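You operate a simulated robot arm through the tools that you are given. There is no shell and no other tool.

You are at the controls of a simulated robot arm. One attempt, no reset.

JOB
Park the 60 mm finger, then fold up flange 2 of blank 31.
Fine: free its orange latch, slide it up to the 100 mm finger, lock it; clamp, fold square, leaf down, clamp bar up.

Only the result counts: the job must be done as asked and must still hold three seconds after the hand-in. Knocking over, shifting, dropping, spilling or breaking anything else fails it. Flat cloth is picked up by pressing the open fingertips on it (5 to 10 N) and closing them slowly along it; thin cloth reads only 2 to 8 mm in the jaws.

ROBOT AND FRAMES
A 7-joint arm with a two-finger gripper, fixed in place. Base frame: the origin is at the foot of the arm, x ahead of it, y to its left, z up. Lengths are in mm, angles in degrees, forces in N, time in s.
With the tool pointing down near the work surface it reaches from about 300 to 740 mm from the base axis. Its first joint turns from -166.0 to 166.0 degrees. Payload 2.94 kg.
Tool frame: the origin (TCP) lies between the finger pads and is the grasp point; the fingertips stand 30 mm ahead of it; z points along the fingers, y is the line along which they close. The gripper opens to 138 mm. The gripper's body begins 109 mm behind the TCP.
Orientation is that of the tool frame in the base frame, as a unit quaternion [w, x, y, z]. With the fingers straight down and closing along the base's y, the tool's x points along the base's -x, its y along +y and its z along -z.

CONTROLS
- The arm moves only by the tool drive_tool. Its argument "plan" is a list of rows, each a list of 7 numbers: the opening, from 0 (shut) to 1 (fully open), then the shift along the base's x, y, z in m, then the turn, a rotation vector about the base's x, y, z in degrees. In form: [[fingers, dx, dy, dz, ax, ay, az], ...]. A call has 1 to 20 rows; each row is the pose to reach, as a shift and turn from the pose commanded when the call began. Each row takes 0.2 s and may step no farther than 50 mm and 8.6 degrees from the row before; otherwise, or with a gripper value out of range, the whole call is refused. Where a pose cannot be reached the arm comes as near as it can. A force on the tool above 90 N (or 10 N above the force at the start of the call, whichever is more), or a blocked arm, ends the call early, and 0.2 s more pass. Each finger halts on what it meets, pressing with about 27 N; the grip force reading is that of the motor and also rises with nothing between the fingers. The clock runs only during rows and for 0.2 s after the last one: add rows that repeat a pose to give the fingers time. The reply holds the time, the measured pose of the TCP, the force on the tool along the base axes, the opening and the grip force, in the units named above and with some noise, with the torque about the TCP (base axes, N m) and any sound that the robot's microphone picked up.
- Cameras (640 x 400 px; columns grow to the right, rows downward): "scene" is fixed at [400.6, -650.3, 1849.8]; the picture's right is [0.97, -0.24, 0.00], its down [-0.15, -0.62, -0.77] and it looks along [0.18, 0.75, -0.64] (base axes); focal length 340 px, centre (320, 200). "wrist" rides on the gripper at [71, 19, -146] in the tool frame; the picture's right is [-0.26, 0.97, 0.00], its down [-0.85, -0.23, -0.48] and it looks along [-0.46, -0.12, 0.88] (tool axes); focal length 280 px, centre (320, 200). There is no depth. A picture from a camera that has moved, and an enlarged one, comes with that camera's place and axes in the base frame and with its lens.
- camera(camera): a new picture of that camera. The clock stands still meanwhile.
- lift_body(by): slides the trunk up (or, below 0, down) by that many mm; the arm rides with it, the base frame stays. It gives what a move gives, with no picture.
- close_up(camera, box): a new picture of the part [left, top, right, bottom] of that camera's present view, enlarged. The clock stands still meanwhile.
- finish_job(): hands the job in; it is judged then, once.

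Places have to be worked out from the pictures, the camera data and where the tool is seen. Open the gripper and draw the arm clear of the work before you hand the job in, unless the task says otherwise.

The tools are called after ">>>" by a JSON object that holds its "method" and its "body". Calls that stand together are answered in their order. drive_tool: Moves the arm, as the interface text tells. Its arguments: {"type":"object","properties":{"plan":{"type":"array"}},"required":["plan"]} The other tools are called the same way: lift_body (by) slides the trunk up or down; camera (camera) takes a picture; close_up (camera, box) takes an enlarged picture of a part of a camera's view; finish_job () hands the job in.

At the start:

```text
t: 0.0
tcp_pos: [304.1, 179.8, 1448.0]
tcp_rot: [0.0, 0.0, 1.0, 0.001]
force: [0.5, 0.3, 0.5]
wrist_torque: [0.01, 0.01, -0.03]
finger_gap: 138.2
grasp_force: 0.0
trunk travel left (down, up): [-425.0, 29.0]
```

scene: 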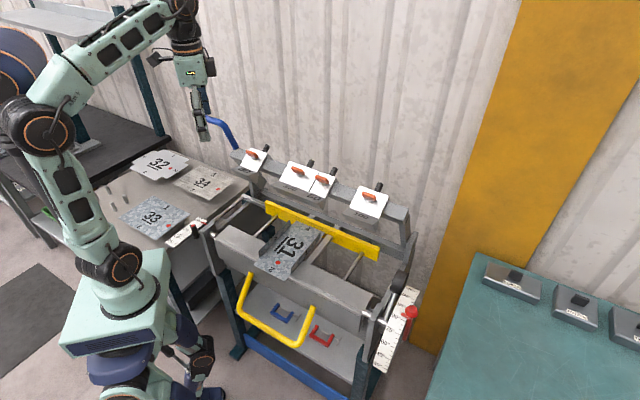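
wrist: 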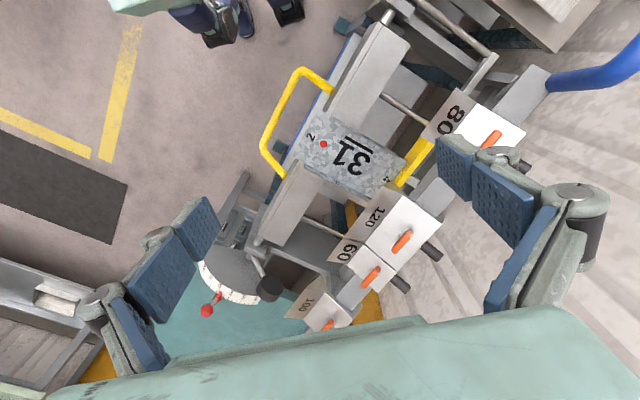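

I start by looking at the machine in detail: the fingers row, the blank, the clamp and the leaf handles.

>>> {"method": "close_up", "body": {"camera": "scene", "box": [220, 130, 430, 260]}}

>>> {"method": "close_up", "body": {"camera": "scene", "box": [190, 220, 440, 390]}}

>>> {"method": "close_up", "body": {"camera": "wrist", "box": [180, 60, 540, 340]}}

>>> {"method": "close_up", "body": {"camera": "scene", "box": [90, 130, 260, 250]}}

```text
3.05 times, centred on (325, 195) of scene
camera zoom: at [400.6, -650.3, 1849.8], right [0.97, -0.24, 0.0], down [-0.15, -0.62, -0.77], along [0.18, 0.75, -0.64], focal length 1037 px, centre (305, 215)
```

zoom: 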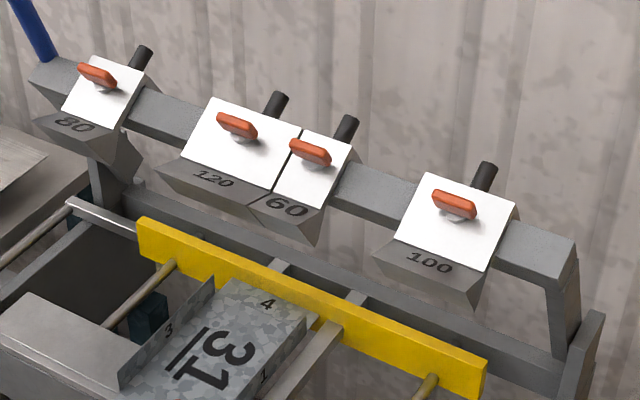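

```text
2.35 times, centred on (315, 305) of scene
camera zoom: at [400.6, -650.3, 1849.8], right [0.97, -0.24, 0.0], down [-0.15, -0.62, -0.77], along [0.18, 0.75, -0.64], focal length 800 px, centre (332, -47)
```

zoom: 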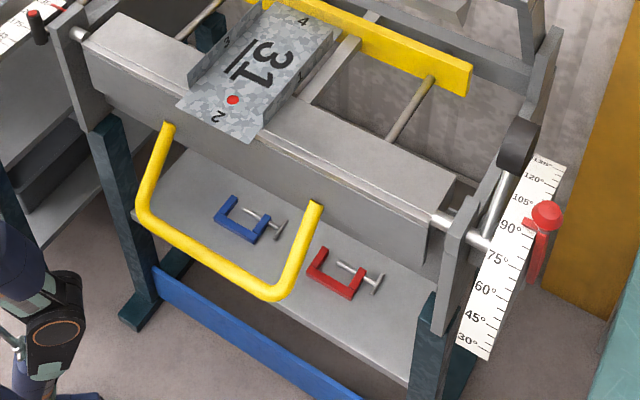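

```text
1.43 times, centred on (360, 200) of wrist
camera zoom: at [233.6, 199.2, 1593.5], right [0.26, 0.97, 0.0], down [0.85, -0.23, 0.48], along [0.46, -0.12, -0.88], focal length 401 px, centre (263, 200)
```

zoom: 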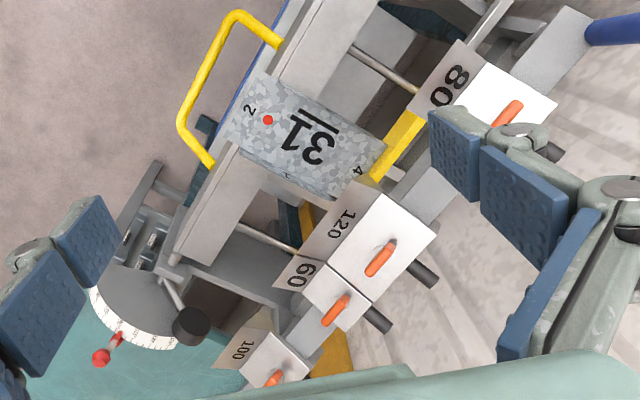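

```text
3.33 times, centred on (175, 190) of scene
camera zoom: at [400.6, -650.3, 1849.8], right [0.97, -0.24, 0.0], down [-0.15, -0.62, -0.77], along [0.18, 0.75, -0.64], focal length 1134 px, centre (803, 233)
```

zoom: 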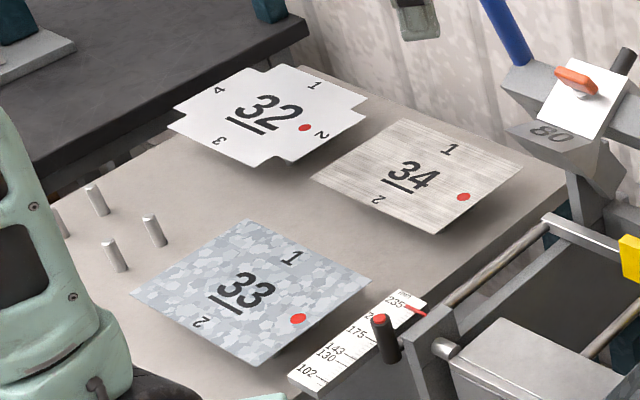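

The 60 mm finger's latch triangulates to about (609, 194, 1215). The beam runs along (0.70, -0.71) and the 100 mm finger's latch is near (728, 83, 1205). I'll move the wrist camera closer, turned 45° to face the brake.

>>> {"method": "drive_tool", "body": {"plan": [[1, 0.04, -0.004, -0.01, 0, 0, 7.5], [1, 0.08, -0.008, -0.02, 0, 0, 15], [1, 0.12, -0.011, -0.03, 0, 0, 22.5], [1, 0.16, -0.015, -0.04, 0, 0, 30], [1, 0.2, -0.019, -0.054, 0, 0, 37.5], [1, 0.236, -0.022, -0.068, 0, 0, 45]]}}

>>> {"method": "camera", "body": {"camera": "wrist"}}

>>> {"method": "camera", "body": {"camera": "scene"}}

```text
t: 1.4
tcp_pos: [542.8, 160.7, 1377.3]
tcp_rot: [-0.001, -0.384, 0.923, 0.001]
force: [-0.1, -0.2, 0.0]
wrist_torque: [0.03, 0.03, 0.01]
finger_gap: 138.0
grasp_force: 0.1
trunk travel left (down, up): [-425.0, 29.0]
```

```text
taken
camera wrist: at [479.5, 122.1, 1523.6], right [-0.5, 0.87, 0.0], down [0.76, 0.44, 0.47], along [0.41, 0.24, -0.88], focal length 280 px, centre (320, 200)
```

wrist: 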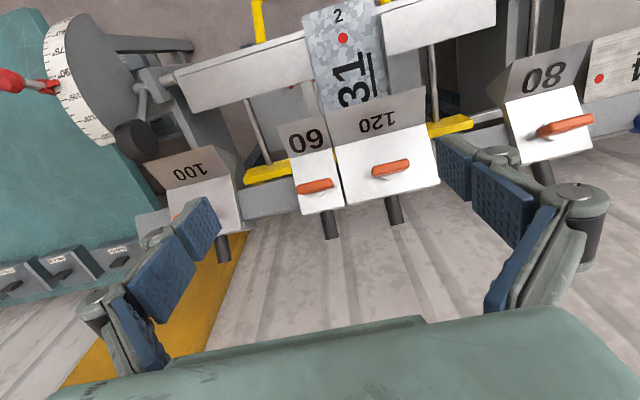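

```text
taken
```

scene: 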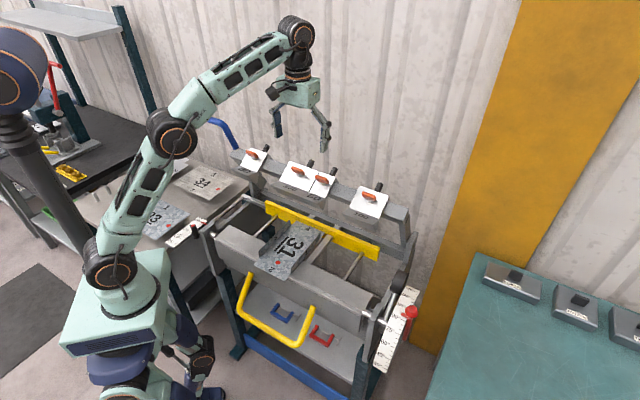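

The view is good. I zoom in on the finger latches, the clamp lever area and the blank.

>>> {"method": "close_up", "body": {"camera": "wrist", "box": [230, 90, 450, 250]}}

>>> {"method": "close_up", "body": {"camera": "wrist", "box": [0, 0, 200, 160]}}

>>> {"method": "close_up", "body": {"camera": "wrist", "box": [160, 0, 480, 150]}}

>>> {"method": "close_up", "body": {"camera": "scene", "box": [190, 100, 330, 190]}}

```text
2.50 times, centred on (340, 170) of wrist
camera zoom: at [479.5, 122.1, 1523.6], right [-0.5, 0.87, 0.0], down [0.76, 0.44, 0.47], along [0.41, 0.24, -0.88], focal length 701 px, centre (270, 275)
```

zoom: 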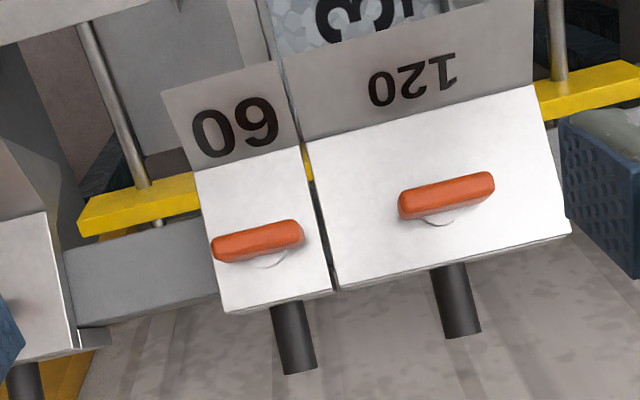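

```text
2.50 times, centred on (100, 80) of wrist
camera zoom: at [479.5, 122.1, 1523.6], right [-0.5, 0.87, 0.0], down [0.76, 0.44, 0.47], along [0.41, 0.24, -0.88], focal length 701 px, centre (870, 500)
```

zoom: 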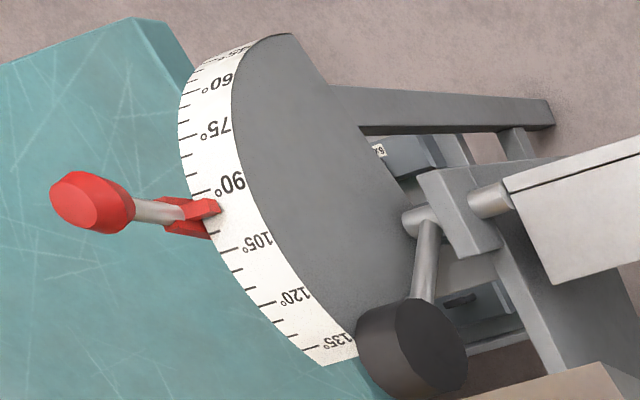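

```text
2.00 times, centred on (320, 75) of wrist
camera zoom: at [479.5, 122.1, 1523.6], right [-0.5, 0.87, 0.0], down [0.76, 0.44, 0.47], along [0.41, 0.24, -0.88], focal length 561 px, centre (320, 450)
```

zoom: 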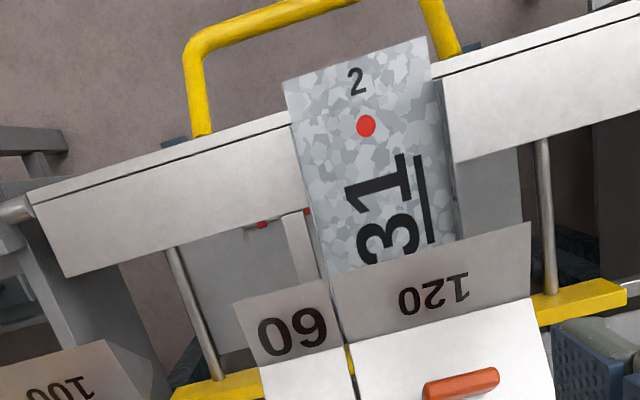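

```text
4.44 times, centred on (260, 145) of scene
camera zoom: at [400.6, -650.3, 1849.8], right [0.97, -0.24, 0.0], down [-0.15, -0.62, -0.77], along [0.18, 0.75, -0.64], focal length 1512 px, centre (587, 444)
```

zoom: 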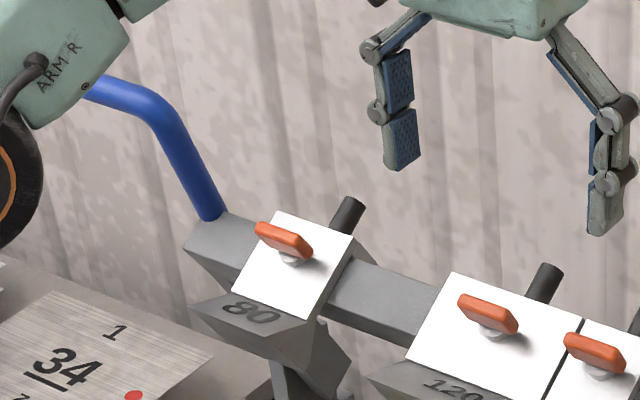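

I inspect the angle stop, the surroundings and the blank more closely for scale readings or notes.

>>> {"method": "close_up", "body": {"camera": "scene", "box": [350, 260, 440, 380]}}

>>> {"method": "close_up", "body": {"camera": "scene", "box": [460, 230, 640, 400]}}

>>> {"method": "close_up", "body": {"camera": "scene", "box": [240, 190, 340, 290]}}

>>> {"method": "close_up", "body": {"camera": "wrist", "box": [20, 60, 100, 140]}}

>>> {"method": "close_up", "body": {"camera": "scene", "box": [0, 100, 120, 230]}}

```text
3.33 times, centred on (395, 320) of scene
camera zoom: at [400.6, -650.3, 1849.8], right [0.97, -0.24, 0.0], down [-0.15, -0.62, -0.77], along [0.18, 0.75, -0.64], focal length 1134 px, centre (70, -200)
```

zoom: 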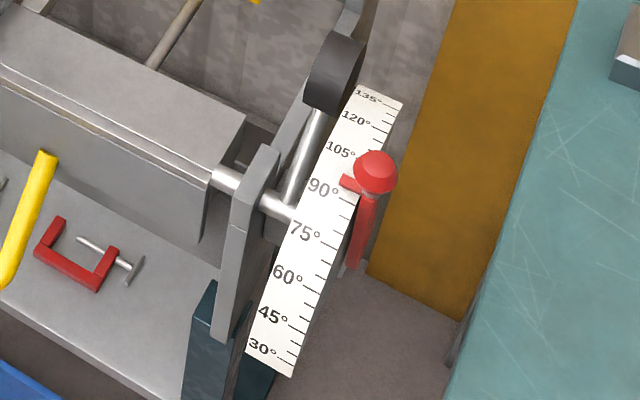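

```text
2.35 times, centred on (550, 315) of scene
camera zoom: at [400.6, -650.3, 1849.8], right [0.97, -0.24, 0.0], down [-0.15, -0.62, -0.77], along [0.18, 0.75, -0.64], focal length 800 px, centre (-221, -71)
```

zoom: 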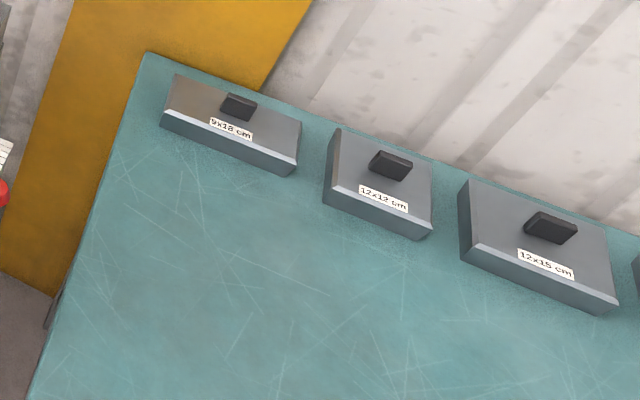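

```text
4.00 times, centred on (290, 240) of scene
camera zoom: at [400.6, -650.3, 1849.8], right [0.97, -0.24, 0.0], down [-0.15, -0.62, -0.77], along [0.18, 0.75, -0.64], focal length 1361 px, centre (440, 40)
```

zoom: 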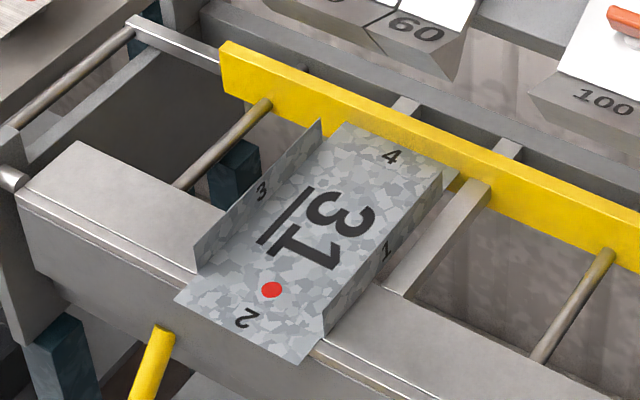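

```text
5.00 times, centred on (60, 100) of wrist
camera zoom: at [479.5, 122.1, 1523.6], right [-0.5, 0.87, 0.0], down [0.76, 0.44, 0.47], along [0.41, 0.24, -0.88], focal length 1402 px, centre (1620, 700)
```

zoom: 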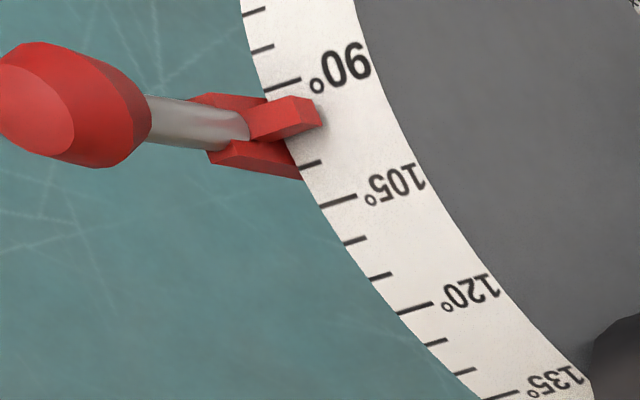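

```text
3.08 times, centred on (60, 165) of scene
camera zoom: at [400.6, -650.3, 1849.8], right [0.97, -0.24, 0.0], down [-0.15, -0.62, -0.77], along [0.18, 0.75, -0.64], focal length 1047 px, centre (1120, 308)
```

zoom: 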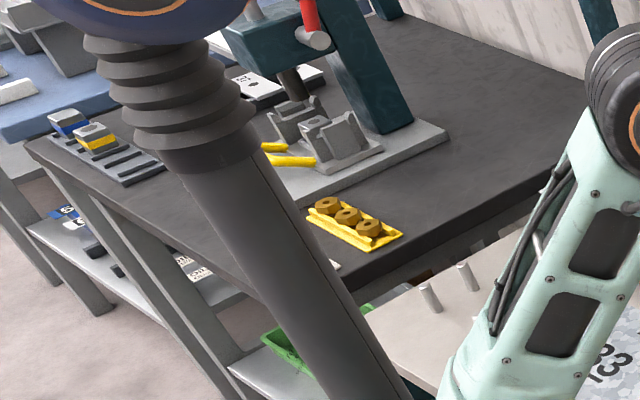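

The stop pointer reads about 94–95° (overbend allowance), and blank 31 has flanges 1 and 3 already up, centred under the 120 finger. I turn the tool by -90° about vertical so the jaws close across the latch bar.

>>> {"method": "drive_tool", "body": {"plan": [[1, 0, 0, 0, 0, 0, -8.2], [1, 0, 0, 0, 0, 0, -16.4], [1, 0, 0, 0, 0, 0, -24.6], [1, 0, 0, 0, 0, 0, -32.8], [1, 0, 0, 0, 0, 0, -41], [1, 0, 0, 0, 0, 0, -49.2], [0.8, 0, 0, 0, 0, 0, -57.4], [0.7, 0, 0, 0, 0, 0, -65.6], [0.6, 0, 0, 0, 0, 0, -73.8], [0.5, 0, 0, 0, 0, 0, -82], [0.5, 0, 0, 0, 0, 0, -90]]}}

>>> {"method": "camera", "body": {"camera": "wrist"}}

```text
t: 3.8
tcp_pos: [539.7, 158.5, 1379.5]
tcp_rot: [0.001, 0.383, 0.924, 0.0]
force: [0.4, 0.3, -0.3]
wrist_torque: [-0.01, -0.03, 0.01]
finger_gap: 69.2
grasp_force: 0.0
trunk travel left (down, up): [-425.0, 29.0]
```

```text
taken
camera wrist: at [504.1, 222.0, 1525.5], right [0.87, 0.5, 0.0], down [0.44, -0.76, 0.48], along [0.24, -0.41, -0.88], focal length 280 px, centre (320, 200)
```

wrist: 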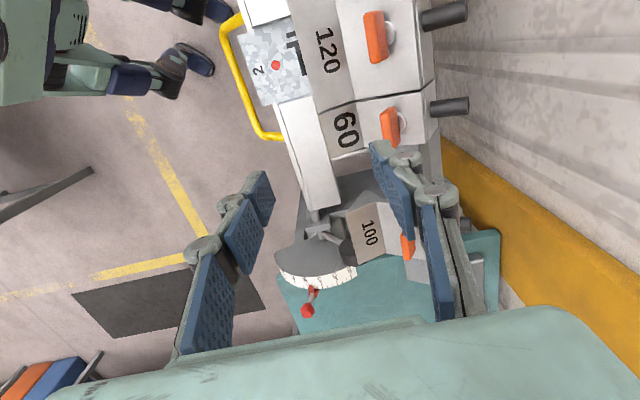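

Orientation is reached. Next I tilt 28° about the beam axis to match the sloped white face, and come to a point 100 mm off the latch.

>>> {"method": "drive_tool", "body": {"plan": [[0.5, 0.009, 0.001, -0.019, 4.95, -4.95, 0], [0.5, 0.018, 0.002, -0.038, 9.9, -9.9, 0], [0.5, 0.027, 0.002, -0.058, 14.85, -14.85, 0], [0.5, 0.036, 0.003, -0.077, 19.8, -19.8, 0]]}}

>>> {"method": "camera", "body": {"camera": "wrist"}}

>>> {"method": "close_up", "body": {"camera": "scene", "box": [220, 60, 430, 230]}}

```text
t: 4.8
tcp_pos: [576.0, 162.3, 1301.4]
tcp_rot: [0.093, 0.371, 0.897, 0.224]
force: [0.4, -0.6, 0.6]
wrist_torque: [-0.03, 0.01, -0.02]
finger_gap: 68.9
grasp_force: 0.1
trunk travel left (down, up): [-425.0, 29.0]
```

```text
taken
camera wrist: at [489.0, 175.1, 1440.5], right [0.79, 0.42, 0.46], down [0.3, -0.9, 0.31], along [0.54, -0.11, -0.83], focal length 280 px, centre (320, 200)
```

wrist: 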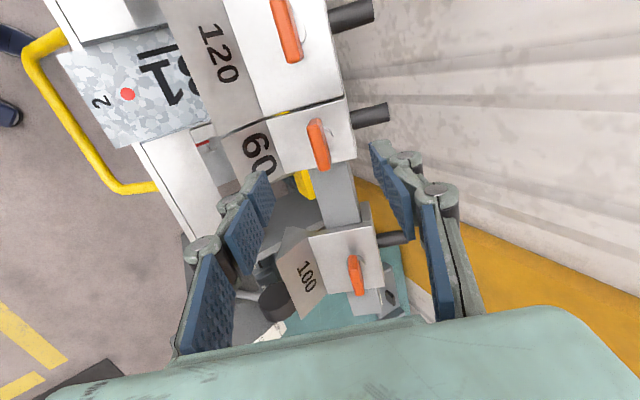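

```text
2.35 times, centred on (325, 145) of scene
camera zoom: at [400.6, -650.3, 1849.8], right [0.97, -0.24, 0.0], down [-0.15, -0.62, -0.77], along [0.18, 0.75, -0.64], focal length 800 px, centre (308, 329)
```

zoom: 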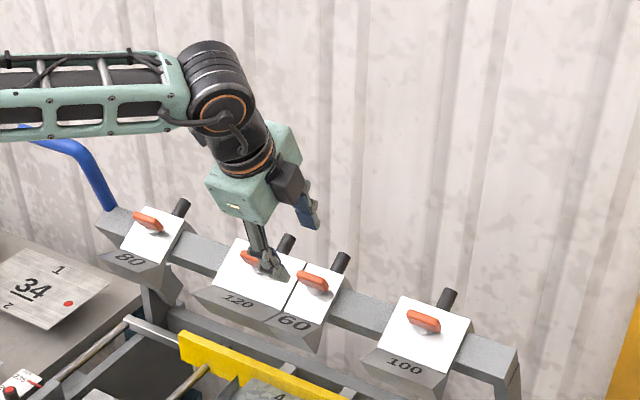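

The new view ray agrees with the latch at about (609, 192, 1215). I zoom in to see the latch bar's angle and stem.

>>> {"method": "close_up", "body": {"camera": "wrist", "box": [260, 90, 400, 190]}}

>>> {"method": "close_up", "body": {"camera": "wrist", "box": [230, 190, 430, 330]}}

>>> {"method": "close_up", "body": {"camera": "scene", "box": [290, 150, 350, 200]}}

```text
4.00 times, centred on (330, 140) of wrist
camera zoom: at [489.0, 175.1, 1440.5], right [0.79, 0.42, 0.46], down [0.3, -0.9, 0.31], along [0.54, -0.11, -0.83], focal length 1122 px, centre (280, 440)
```

zoom: 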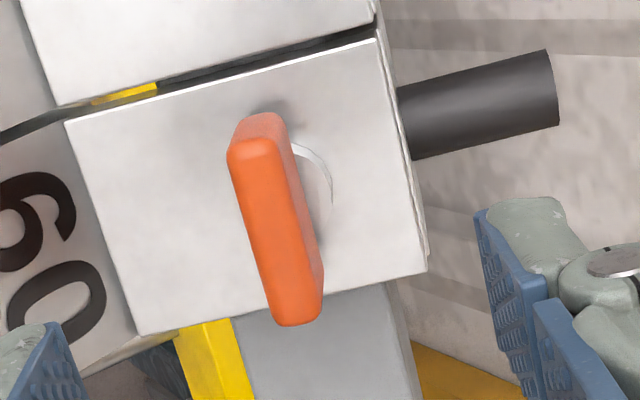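

```text
2.86 times, centred on (330, 260) of wrist
camera zoom: at [489.0, 175.1, 1440.5], right [0.79, 0.42, 0.46], down [0.3, -0.9, 0.31], along [0.54, -0.11, -0.83], focal length 801 px, centre (291, 29)
```

zoom: 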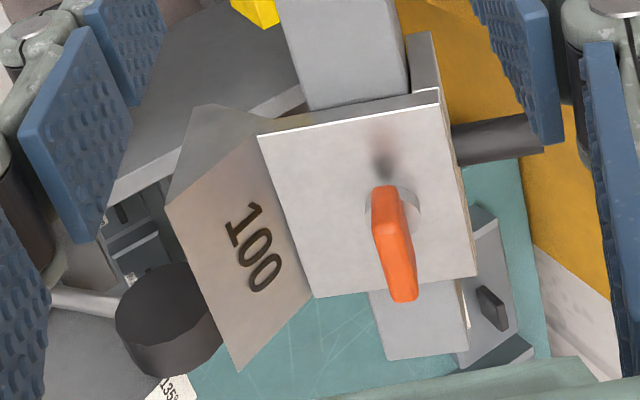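

```text
8.00 times, centred on (320, 175) of scene
camera zoom: at [400.6, -650.3, 1849.8], right [0.97, -0.24, 0.0], down [-0.15, -0.62, -0.77], along [0.18, 0.75, -0.64], focal length 2721 px, centre (320, 400)
```

zoom: 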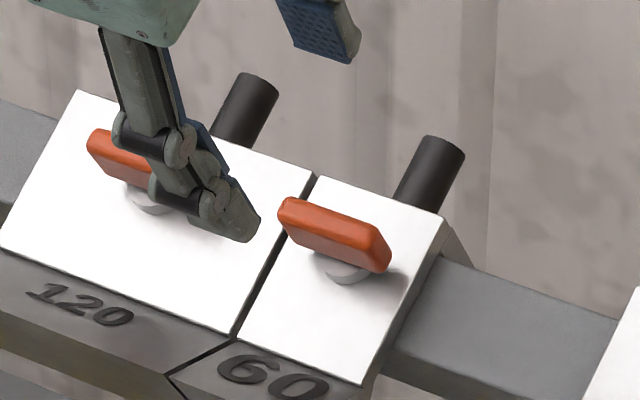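

The latch is a T-handle about 44 mm long on a round boss, lying parallel to the beam and about 28 mm above the face. I approach along the face normal with the jaws half-open, aiming the TCP about 15 mm above the bar centre, and then check.

>>> {"method": "drive_tool", "body": {"plan": [[0.42, 0.008, 0.007, -0.019, 0, 0, 0], [0.42, 0.016, 0.015, -0.037, 0, 0, 0], [0.42, 0.022, 0.021, -0.052, 0, 0, 0], [0.42, 0.027, 0.025, -0.064, 0, 0, 0]]}}

>>> {"method": "camera", "body": {"camera": "wrist"}}

>>> {"method": "close_up", "body": {"camera": "scene", "box": [270, 130, 370, 210]}}

```text
t: 5.8
tcp_pos: [603.2, 188.2, 1238.9]
tcp_rot: [0.092, 0.371, 0.896, 0.224]
force: [0.7, 0.2, 1.0]
wrist_torque: [0.03, 0.01, -0.03]
finger_gap: 58.2
grasp_force: 0.1
trunk travel left (down, up): [-425.0, 29.0]
```

```text
taken
camera wrist: at [517.6, 200.3, 1376.7], right [0.79, 0.42, 0.45], down [0.3, -0.9, 0.31], along [0.54, -0.11, -0.84], focal length 280 px, centre (320, 200)
```

wrist: 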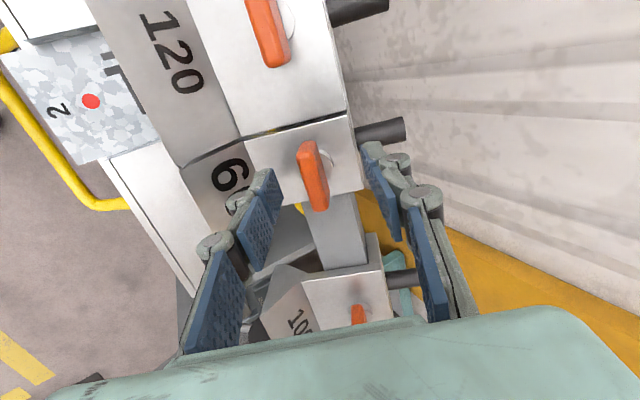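

```text
5.00 times, centred on (320, 170) of scene
camera zoom: at [400.6, -650.3, 1849.8], right [0.97, -0.24, 0.0], down [-0.15, -0.62, -0.77], along [0.18, 0.75, -0.64], focal length 1701 px, centre (320, 350)
```

zoom: 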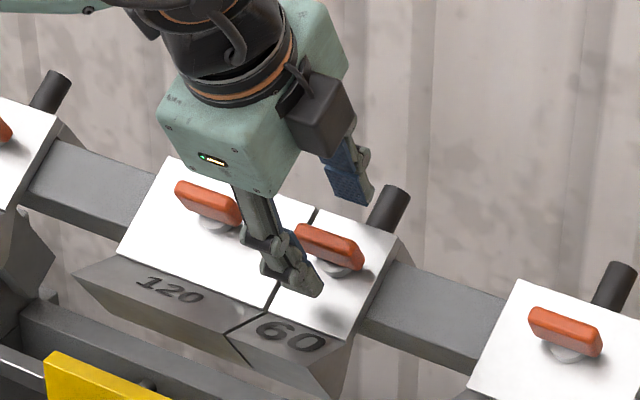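

The fingertips straddle the bar, with the bar about 5 mm downslope of the jaw centre. I correct that, go 12 mm deeper, close slowly and read the grip.

>>> {"method": "drive_tool", "body": {"plan": [[0.42, -0.001, 0.001, -0.005, 0, 0, 0], [0.42, -0.001, 0.002, -0.013, 0, 0, 0], [0.3, -0.001, 0.002, -0.013, 0, 0, 0], [0.2, -0.001, 0.002, -0.013, 0, 0, 0], [0.12, -0.001, 0.002, -0.013, 0, 0, 0]]}}

>>> {"method": "camera", "body": {"camera": "wrist"}}

>>> {"method": "close_up", "body": {"camera": "scene", "box": [270, 130, 370, 210]}}

```text
t: 7.0
tcp_pos: [602.6, 189.0, 1226.3]
tcp_rot: [0.093, 0.372, 0.896, 0.224]
force: [-0.1, -0.5, 0.2]
wrist_torque: [0.0, 0.02, 0.04]
finger_gap: 16.4
grasp_force: 0.0
trunk travel left (down, up): [-425.0, 29.0]
```

```text
taken
camera wrist: at [516.3, 201.8, 1363.8], right [0.79, 0.42, 0.45], down [0.3, -0.9, 0.31], along [0.54, -0.11, -0.84], focal length 280 px, centre (320, 200)
```

wrist: 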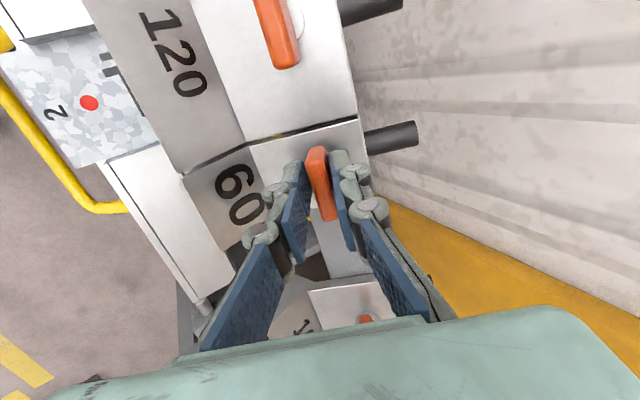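

```text
5.00 times, centred on (320, 170) of scene
camera zoom: at [400.6, -650.3, 1849.8], right [0.97, -0.24, 0.0], down [-0.15, -0.62, -0.77], along [0.18, 0.75, -0.64], focal length 1701 px, centre (320, 350)
```

zoom: 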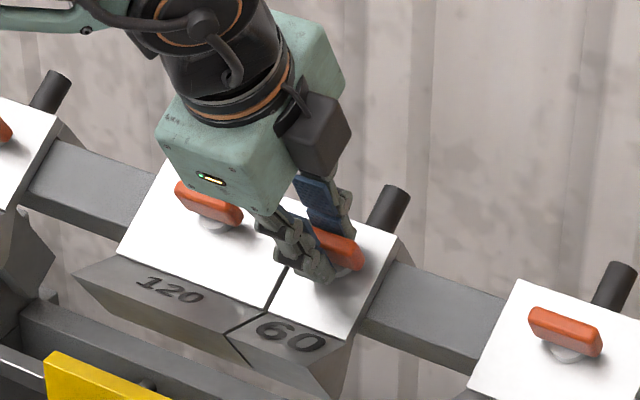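

The jaws straddle the bar with a 16 mm gap. I close to grip it.

>>> {"method": "drive_tool", "body": {"plan": [[0.06, 0, 0, 0, 0, 0, 0], [0, 0, 0, 0, 0, 0, 0], [0, 0, 0, 0, 0, 0, 0]]}}

>>> {"method": "close_up", "body": {"camera": "wrist", "box": [230, 110, 430, 260]}}

```text
t: 7.8
tcp_pos: [603.0, 190.0, 1227.0]
tcp_rot: [0.094, 0.371, 0.897, 0.223]
force: [5.1, 3.6, 3.1]
wrist_torque: [0.76, -0.68, 0.07]
finger_gap: 12.5
grasp_force: 39.6
trunk travel left (down, up): [-425.0, 29.0]
```

```text
2.67 times, centred on (330, 185) of wrist
camera zoom: at [516.8, 202.5, 1364.3], right [0.79, 0.42, 0.45], down [0.3, -0.9, 0.31], along [0.54, -0.11, -0.83], focal length 748 px, centre (293, 240)
```

zoom: 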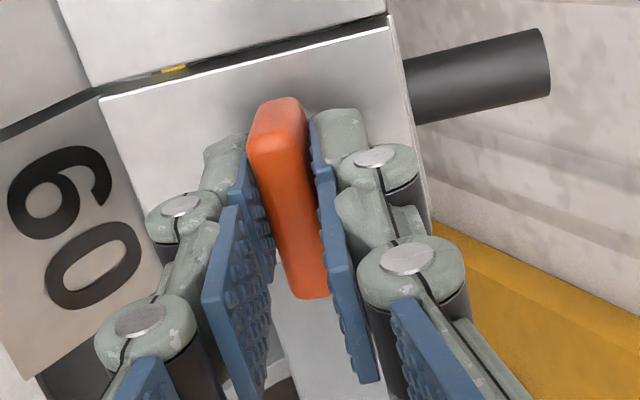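

Gripped at 12.5 mm with little side load. I test a small turn, +8° about the face normal (counter-clockwise seen from outside), and read the torque.

>>> {"method": "drive_tool", "body": {"plan": [[0, 0, 0, 0, -1.33, -1.33, 3.53], [0, 0, 0, 0, -2.66, -2.66, 7.06], [0, 0, 0, 0, -2.66, -2.66, 7.06]]}}

>>> {"method": "close_up", "body": {"camera": "wrist", "box": [230, 110, 430, 260]}}

```text
t: 8.6
tcp_pos: [602.5, 188.9, 1227.6]
tcp_rot: [0.109, 0.307, 0.92, 0.216]
force: [4.8, 4.8, 4.6]
wrist_torque: [0.23, -1.52, -0.53]
finger_gap: 12.5
grasp_force: 39.2
trunk travel left (down, up): [-425.0, 29.0]
```

```text
2.67 times, centred on (330, 185) of wrist
camera zoom: at [508.6, 197.3, 1359.2], right [0.71, 0.53, 0.47], down [0.39, -0.84, 0.37], along [0.59, -0.08, -0.8], focal length 748 px, centre (293, 240)
```

zoom: 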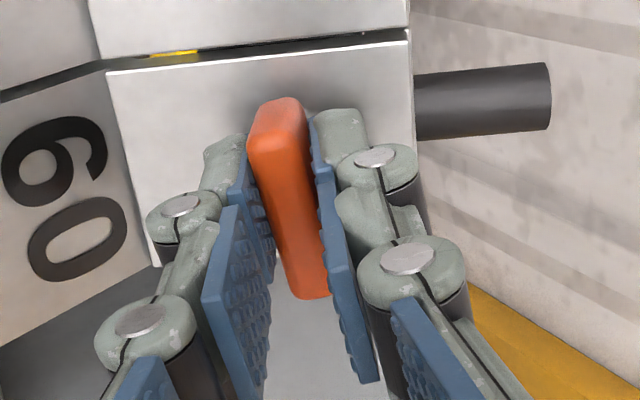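

The bar turns freely in this direction with almost no torque. I continue to about 90° total.

>>> {"method": "drive_tool", "body": {"plan": [[0, 0, 0, 0, -2.72, -2.72, 7.24], [0, 0, 0, 0, -5.44, -5.44, 14.48], [0, 0, 0, 0, -8.17, -8.17, 21.7], [0, 0, 0, 0, -10.9, -10.9, 28.96], [0, 0, 0, 0, -13.6, -13.6, 36.2], [0, 0, 0, 0, -13.6, -13.6, 36.2]]}}

>>> {"method": "camera", "body": {"camera": "wrist"}}

>>> {"method": "close_up", "body": {"camera": "scene", "box": [270, 130, 370, 210]}}

```text
t: 10.0
tcp_pos: [601.1, 187.9, 1224.8]
tcp_rot: [0.176, -0.035, 0.97, 0.165]
force: [-1.0, -1.4, 1.2]
wrist_torque: [0.88, -0.57, 0.16]
finger_gap: 11.9
grasp_force: 38.7
trunk travel left (down, up): [-425.0, 29.0]
```

```text
taken
camera wrist: at [484.6, 156.7, 1335.0], right [0.12, 0.91, 0.39], down [0.67, -0.37, 0.65], along [0.74, 0.18, -0.65], focal length 280 px, centre (320, 200)
```

wrist: 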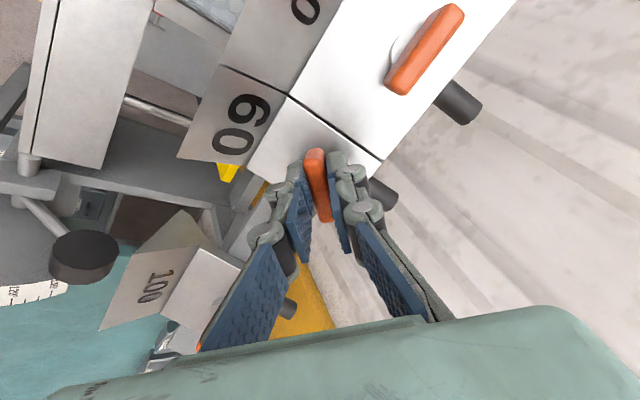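

```text
5.00 times, centred on (320, 170) of scene
camera zoom: at [400.6, -650.3, 1849.8], right [0.97, -0.24, 0.0], down [-0.15, -0.62, -0.77], along [0.18, 0.75, -0.64], focal length 1701 px, centre (320, 350)
```

zoom: 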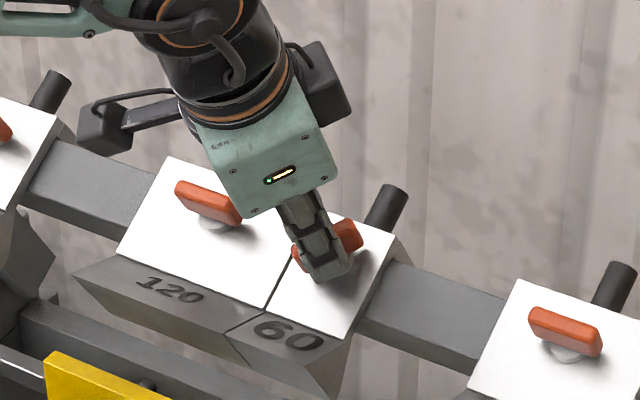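

The bar has turned about 49° so far with no resistance. I continue the remaining 41°.

>>> {"method": "drive_tool", "body": {"plan": [[0, 0, 0, 0, -2.72, -2.72, 7.24], [0, 0, 0, 0, -5.44, -5.44, 14.48], [0, 0, 0, 0, -8.17, -8.17, 21.7], [0, 0, 0, 0, -10.9, -10.9, 28.96], [0, 0, 0, 0, -13.6, -13.6, 36.2], [0, 0, 0, 0, -13.6, -13.6, 36.2]]}}

>>> {"method": "camera", "body": {"camera": "wrist"}}

>>> {"method": "close_up", "body": {"camera": "scene", "box": [270, 130, 370, 210]}}

```text
t: 11.4
tcp_pos: [601.3, 187.1, 1223.9]
tcp_rot: [0.223, -0.372, 0.896, 0.093]
force: [-4.9, -8.2, -6.6]
wrist_torque: [-0.3, 0.21, -0.06]
finger_gap: 11.6
grasp_force: 38.4
trunk travel left (down, up): [-425.0, 29.0]
```

```text
taken
camera wrist: at [495.9, 107.1, 1320.6], right [-0.52, 0.85, 0.12], down [0.54, 0.21, 0.82], along [0.67, 0.49, -0.56], focal length 280 px, centre (320, 200)
```

wrist: 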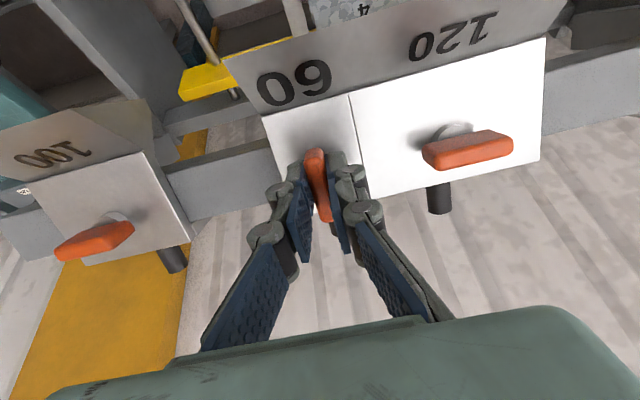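

```text
5.00 times, centred on (320, 170) of scene
camera zoom: at [400.6, -650.3, 1849.8], right [0.97, -0.24, 0.0], down [-0.15, -0.62, -0.77], along [0.18, 0.75, -0.64], focal length 1701 px, centre (320, 350)
```

zoom: 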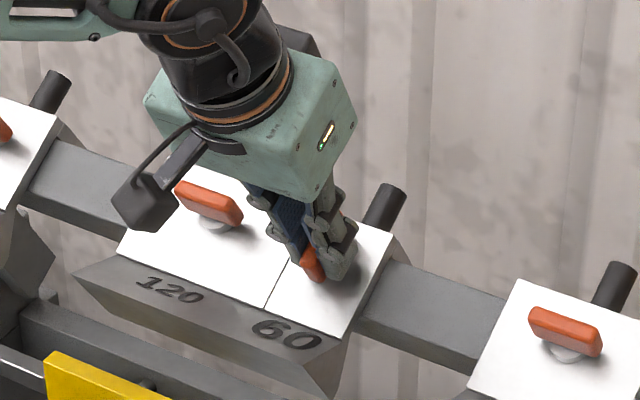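

The latch is at 90° (free position, bar up the slope). I try sliding the finger 15 mm along the beam toward the 100 mm finger and watch the force.

>>> {"method": "drive_tool", "body": {"plan": [[0, 0.002, -0.004, -0.001, 0, 0, 0], [0, 0.006, -0.008, -0.001, 0, 0, 0], [0, 0.0095, -0.0115, -0.001, 0, 0, 0], [0, 0.0095, -0.0115, -0.001, 0, 0, 0]]}}

>>> {"method": "camera", "body": {"camera": "wrist"}}

```text
t: 12.4
tcp_pos: [611.3, 176.9, 1224.8]
tcp_rot: [0.223, -0.372, 0.896, 0.093]
force: [-6.0, -4.1, -5.7]
wrist_torque: [-0.59, 0.58, 0.01]
finger_gap: 11.6
grasp_force: 38.9
trunk travel left (down, up): [-425.0, 29.0]
```

```text
taken
camera wrist: at [505.6, 97.1, 1320.2], right [-0.52, 0.85, 0.12], down [0.53, 0.21, 0.82], along [0.67, 0.49, -0.56], focal length 280 px, centre (320, 200)
```

wrist: 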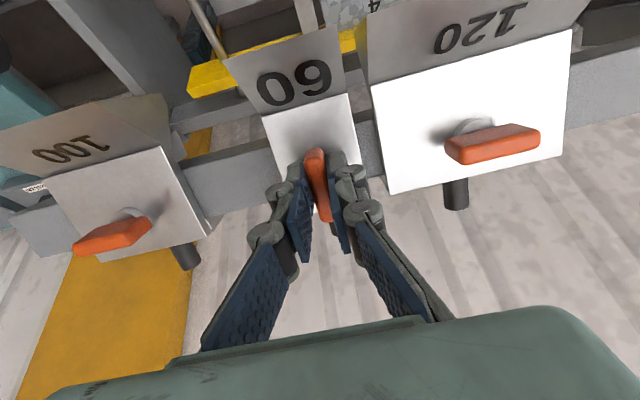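

Sliding works, and a gap has opened beside the 120 finger. I move another 56 mm along the beam and look again.

>>> {"method": "drive_tool", "body": {"plan": [[0, 0.006, -0.006, 0, 0, 0, 0], [0, 0.012, -0.012, 0, 0, 0, 0], [0, 0.018, -0.018, 0, 0, 0, 0], [0, 0.024, -0.024, 0, 0, 0, 0], [0, 0.03, -0.03, 0, 0, 0, 0], [0, 0.036, -0.036, 0, 0, 0, 0], [0, 0.04, -0.04, 0, 0, 0, 0], [0, 0.04, -0.04, 0, 0, 0, 0]]}}

>>> {"method": "camera", "body": {"camera": "wrist"}}

>>> {"method": "close_up", "body": {"camera": "scene", "box": [290, 140, 420, 250]}}

```text
t: 14.2
tcp_pos: [650.5, 137.0, 1224.6]
tcp_rot: [0.223, -0.371, 0.896, 0.093]
force: [-2.4, -3.1, -2.2]
wrist_torque: [-0.37, 0.31, 0.0]
finger_gap: 11.8
grasp_force: 38.6
trunk travel left (down, up): [-425.0, 29.0]
```

```text
taken
camera wrist: at [545.5, 57.1, 1320.2], right [-0.52, 0.85, 0.12], down [0.53, 0.21, 0.82], along [0.67, 0.49, -0.56], focal length 280 px, centre (320, 200)
```

wrist: 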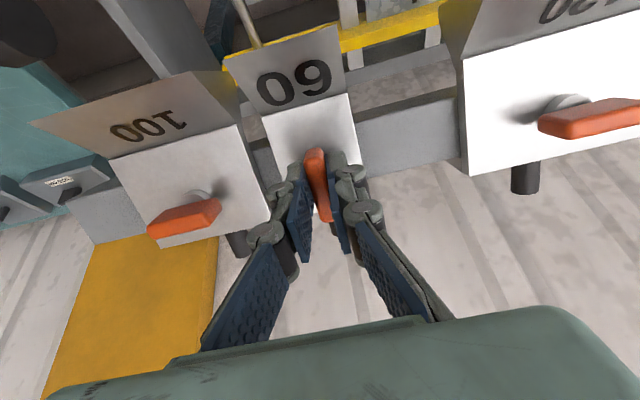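

```text
3.64 times, centred on (355, 195) of scene
camera zoom: at [400.6, -650.3, 1849.8], right [0.97, -0.24, 0.0], down [-0.15, -0.62, -0.77], along [0.18, 0.75, -0.64], focal length 1237 px, centre (193, 218)
```

zoom: 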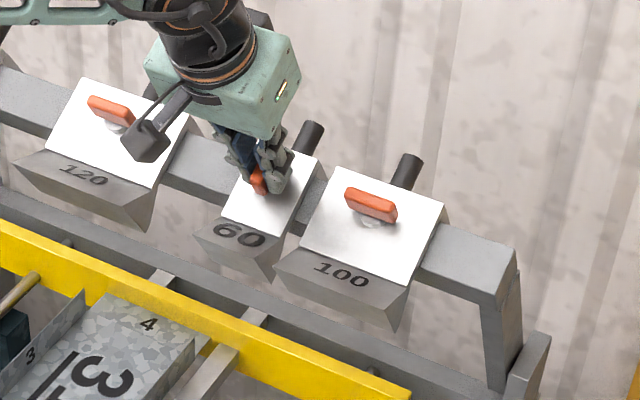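

About 15 mm remains to the 100 mm finger. I move 11 mm, then creep.

>>> {"method": "drive_tool", "body": {"plan": [[0, 0.003, -0.003, 0, 0, 0, 0], [0, 0.006, -0.006, 0, 0, 0, 0], [0, 0.0075, -0.0075, 0, 0, 0, 0], [0, 0.0075, -0.0075, 0, 0, 0, 0]]}}

>>> {"method": "close_up", "body": {"camera": "scene", "box": [320, 160, 390, 230]}}

>>> {"method": "close_up", "body": {"camera": "wrist", "box": [140, 40, 400, 240]}}

```text
t: 15.2
tcp_pos: [658.6, 129.2, 1225.0]
tcp_rot: [0.223, -0.371, 0.896, 0.093]
force: [-4.1, -3.1, -2.6]
wrist_torque: [-0.12, 0.15, 0.03]
finger_gap: 11.7
grasp_force: 38.7
trunk travel left (down, up): [-425.0, 29.0]
```

```text
5.71 times, centred on (355, 195) of scene
camera zoom: at [400.6, -650.3, 1849.8], right [0.97, -0.24, 0.0], down [-0.15, -0.62, -0.77], along [0.18, 0.75, -0.64], focal length 1944 px, centre (120, 229)
```

zoom: 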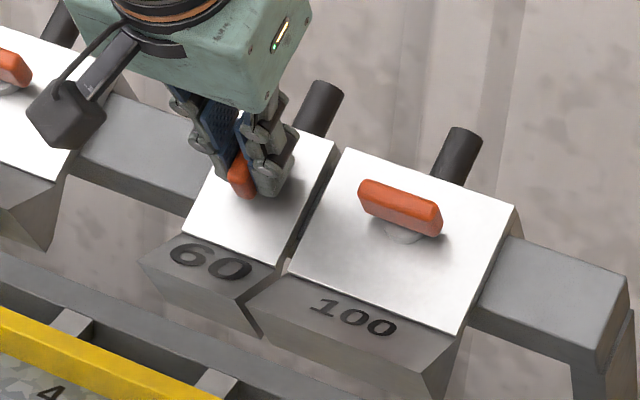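

```text
2.00 times, centred on (270, 140) of wrist
camera zoom: at [553.3, 49.4, 1320.2], right [-0.52, 0.85, 0.12], down [0.53, 0.21, 0.82], along [0.67, 0.49, -0.56], focal length 561 px, centre (420, 320)
```

zoom: 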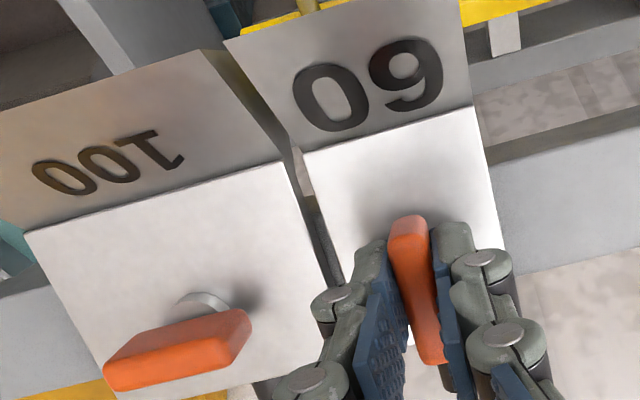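

About 7–8 mm remains. I creep 5 mm, then continue in small steps while reading force.

>>> {"method": "drive_tool", "body": {"plan": [[0, 0.0012, -0.0012, 0, 0, 0, 0], [0, 0.0024, -0.0024, 0, 0, 0, 0], [0, 0.0036, -0.0036, 0, 0, 0, 0], [0, 0.0036, -0.0036, 0, 0, 0, 0]]}}

>>> {"method": "close_up", "body": {"camera": "wrist", "box": [200, 60, 330, 180]}}

```text
t: 16.2
tcp_pos: [663.3, 125.6, 1225.0]
tcp_rot: [0.224, -0.371, 0.897, 0.093]
force: [-2.8, -2.8, -4.8]
wrist_torque: [0.24, -0.19, 0.0]
finger_gap: 11.8
grasp_force: 39.1
trunk travel left (down, up): [-425.0, 29.0]
```

```text
3.33 times, centred on (265, 120) of wrist
camera zoom: at [556.8, 45.9, 1320.3], right [-0.52, 0.85, 0.12], down [0.54, 0.21, 0.82], along [0.67, 0.49, -0.56], focal length 935 px, centre (503, 467)
```

zoom: 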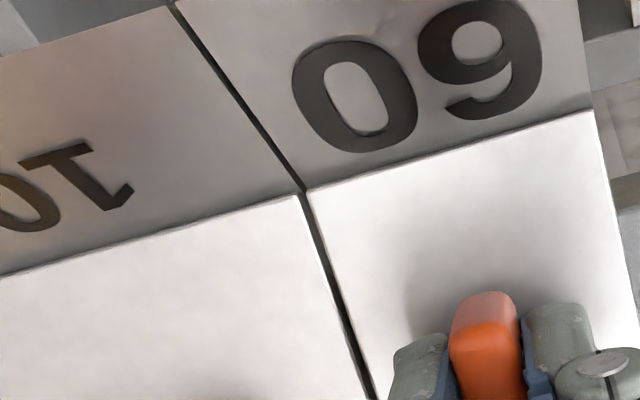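

Only about 2 mm of gap is left and no contact force yet. I creep 2 mm more.

>>> {"method": "drive_tool", "body": {"plan": [[0, 0.0005, -0.0005, 0, 0, 0, 0], [0, 0.001, -0.001, 0, 0, 0, 0], [0, 0.0014, -0.0014, 0, 0, 0, 0], [0, 0.0014, -0.0014, 0, 0, 0, 0]]}}

>>> {"method": "close_up", "body": {"camera": "wrist", "box": [200, 60, 330, 180]}}

```text
t: 17.2
tcp_pos: [664.1, 124.6, 1225.2]
tcp_rot: [0.223, -0.372, 0.896, 0.092]
force: [-3.3, -0.4, -1.6]
wrist_torque: [-0.33, 0.4, 0.03]
finger_gap: 11.6
grasp_force: 38.8
trunk travel left (down, up): [-425.0, 29.0]
```

```text
3.33 times, centred on (265, 120) of wrist
camera zoom: at [557.8, 44.8, 1320.3], right [-0.52, 0.85, 0.12], down [0.53, 0.21, 0.82], along [0.67, 0.49, -0.56], focal length 935 px, centre (503, 467)
```

zoom: 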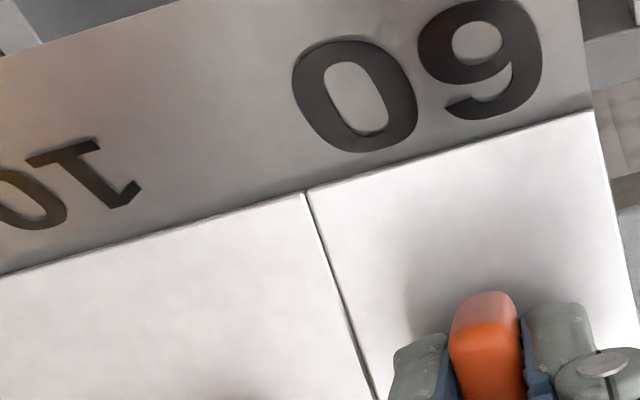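

The fingers now touch with no gap visible. I turn the latch back by 90° to lock it.

>>> {"method": "drive_tool", "body": {"plan": [[0, 0, 0, 0, 2.72, 2.72, -7.22], [0, 0, 0, 0, 5.43, 5.43, -14.45], [0, 0, 0, 0, 8.15, 8.15, -21.67], [0, 0, 0, 0, 10.86, 10.86, -28.89], [0, 0, 0, 0, 13.58, 13.58, -36.1], [0, 0, 0, 0, 16.3, 16.3, -43.3], [0, 0, 0, 0, 19.0, 19.0, -50.55], [0, 0, 0, 0, 21.7, 21.7, -57.8], [0, 0, 0, 0, 24.45, 24.45, -65.0], [0, 0, 0, 0, 27.16, 27.16, -72.23], [0, 0, 0, 0, 29.88, 29.88, -79.5], [0, 0, 0, 0, 29.88, 29.88, -79.5]]}}

>>> {"method": "camera", "body": {"camera": "wrist"}}

>>> {"method": "close_up", "body": {"camera": "scene", "box": [320, 160, 390, 230]}}

```text
t: 19.8
tcp_pos: [663.7, 126.0, 1225.5]
tcp_rot: [0.093, 0.373, 0.896, 0.224]
force: [-4.1, 12.5, 4.9]
wrist_torque: [1.26, -0.2, 0.48]
finger_gap: 12.8
grasp_force: 39.5
trunk travel left (down, up): [-425.0, 29.0]
```

```text
taken
camera wrist: at [577.0, 140.2, 1363.7], right [0.79, 0.42, 0.45], down [0.3, -0.9, 0.31], along [0.54, -0.11, -0.83], focal length 280 px, centre (320, 200)
```

wrist: 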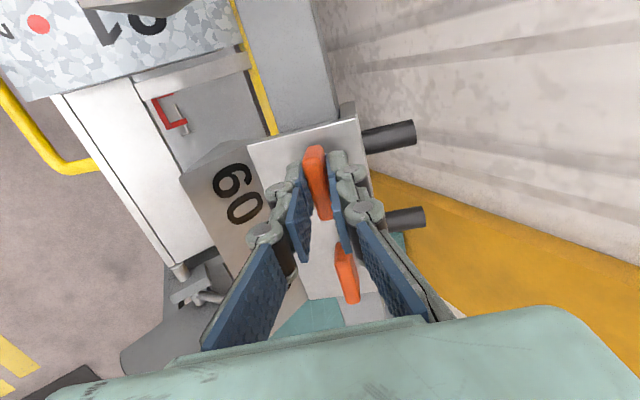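

```text
5.71 times, centred on (355, 195) of scene
camera zoom: at [400.6, -650.3, 1849.8], right [0.97, -0.24, 0.0], down [-0.15, -0.62, -0.77], along [0.18, 0.75, -0.64], focal length 1944 px, centre (120, 229)
```

zoom: 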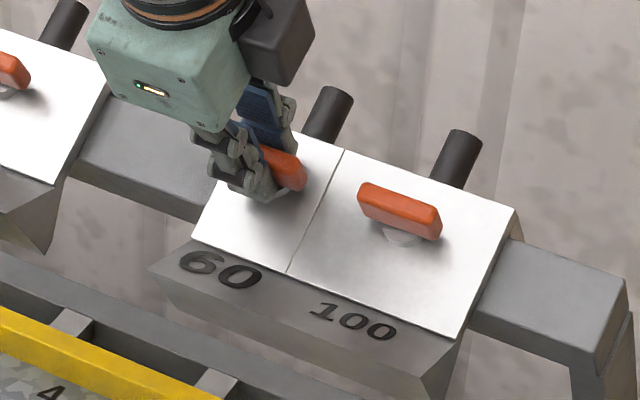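

The latch is back parallel to the beam. I press 5° further to feel whether it's at its locked stop.

>>> {"method": "drive_tool", "body": {"plan": [[0, 0, 0, 0, 0.83, 0.83, -2.2], [0, 0, 0, 0, 1.66, 1.66, -4.41], [0, 0, 0, 0, 1.66, 1.66, -4.41]]}}

>>> {"method": "close_up", "body": {"camera": "wrist", "box": [230, 110, 430, 260]}}

```text
t: 20.6
tcp_pos: [662.9, 126.4, 1225.5]
tcp_rot: [0.084, 0.41, 0.879, 0.227]
force: [-4.0, 11.1, 5.0]
wrist_torque: [0.67, -0.83, 1.18]
finger_gap: 14.3
grasp_force: 40.4
trunk travel left (down, up): [-425.0, 29.0]
```

```text
2.67 times, centred on (330, 185) of wrist
camera zoom: at [581.9, 141.7, 1366.2], right [0.83, 0.34, 0.44], down [0.23, -0.93, 0.28], along [0.51, -0.13, -0.85], focal length 748 px, centre (293, 240)
```

zoom: 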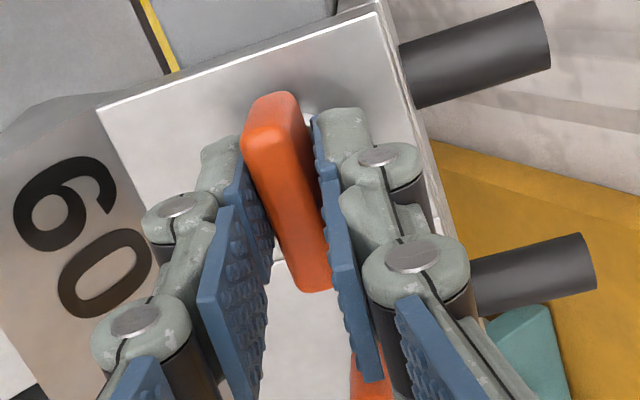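

The gap widened and a 1.1 N·m torque resists, so the latch is on its locked stop. I relax the twist, open the jaws and back off along the face normal.

>>> {"method": "drive_tool", "body": {"plan": [[0, 0, 0, 0, -0.83, -0.83, 2.2], [0, 0, 0, 0, -1.66, -1.66, 4.41], [0.15, 0, 0, 0, -1.66, -1.66, 4.41], [0.3, 0, 0, 0, -1.66, -1.66, 4.41], [0.42, 0, 0, 0, -1.66, -1.66, 4.41], [0.42, -0.004, -0.004, 0.0106, -1.66, -1.66, 4.41], [0.42, -0.01, -0.01, 0.0265, -1.66, -1.66, 4.41], [0.42, -0.02, -0.02, 0.053, -1.66, -1.66, 4.41], [0.42, -0.033, -0.033, 0.088, -1.66, -1.66, 4.41]]}}

>>> {"method": "camera", "body": {"camera": "wrist"}}

>>> {"method": "close_up", "body": {"camera": "scene", "box": [220, 110, 430, 260]}}

```text
t: 22.6
tcp_pos: [631.7, 91.8, 1313.7]
tcp_rot: [0.093, 0.372, 0.896, 0.223]
force: [0.4, 0.3, -0.1]
wrist_torque: [-0.03, -0.01, 0.03]
finger_gap: 57.7
grasp_force: 0.1
trunk travel left (down, up): [-425.0, 29.0]
```

```text
taken
camera wrist: at [545.0, 104.4, 1451.2], right [0.79, 0.42, 0.45], down [0.3, -0.9, 0.31], along [0.54, -0.11, -0.83], focal length 280 px, centre (320, 200)
```

wrist: 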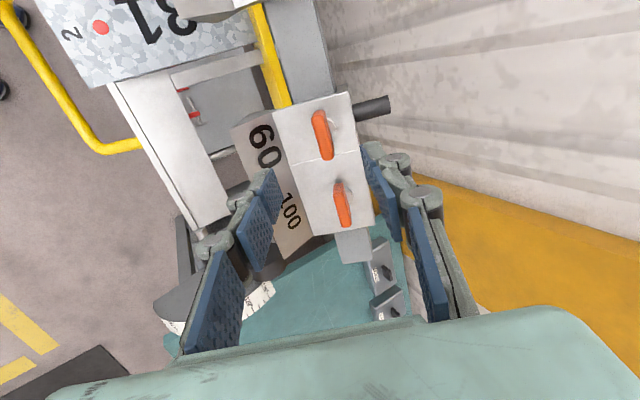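

```text
2.67 times, centred on (325, 185) of scene
camera zoom: at [400.6, -650.3, 1849.8], right [0.97, -0.24, 0.0], down [-0.15, -0.62, -0.77], along [0.18, 0.75, -0.64], focal length 907 px, centre (307, 240)
```

zoom: 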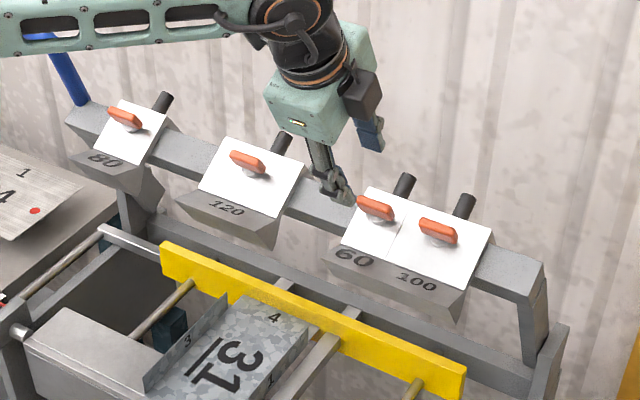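

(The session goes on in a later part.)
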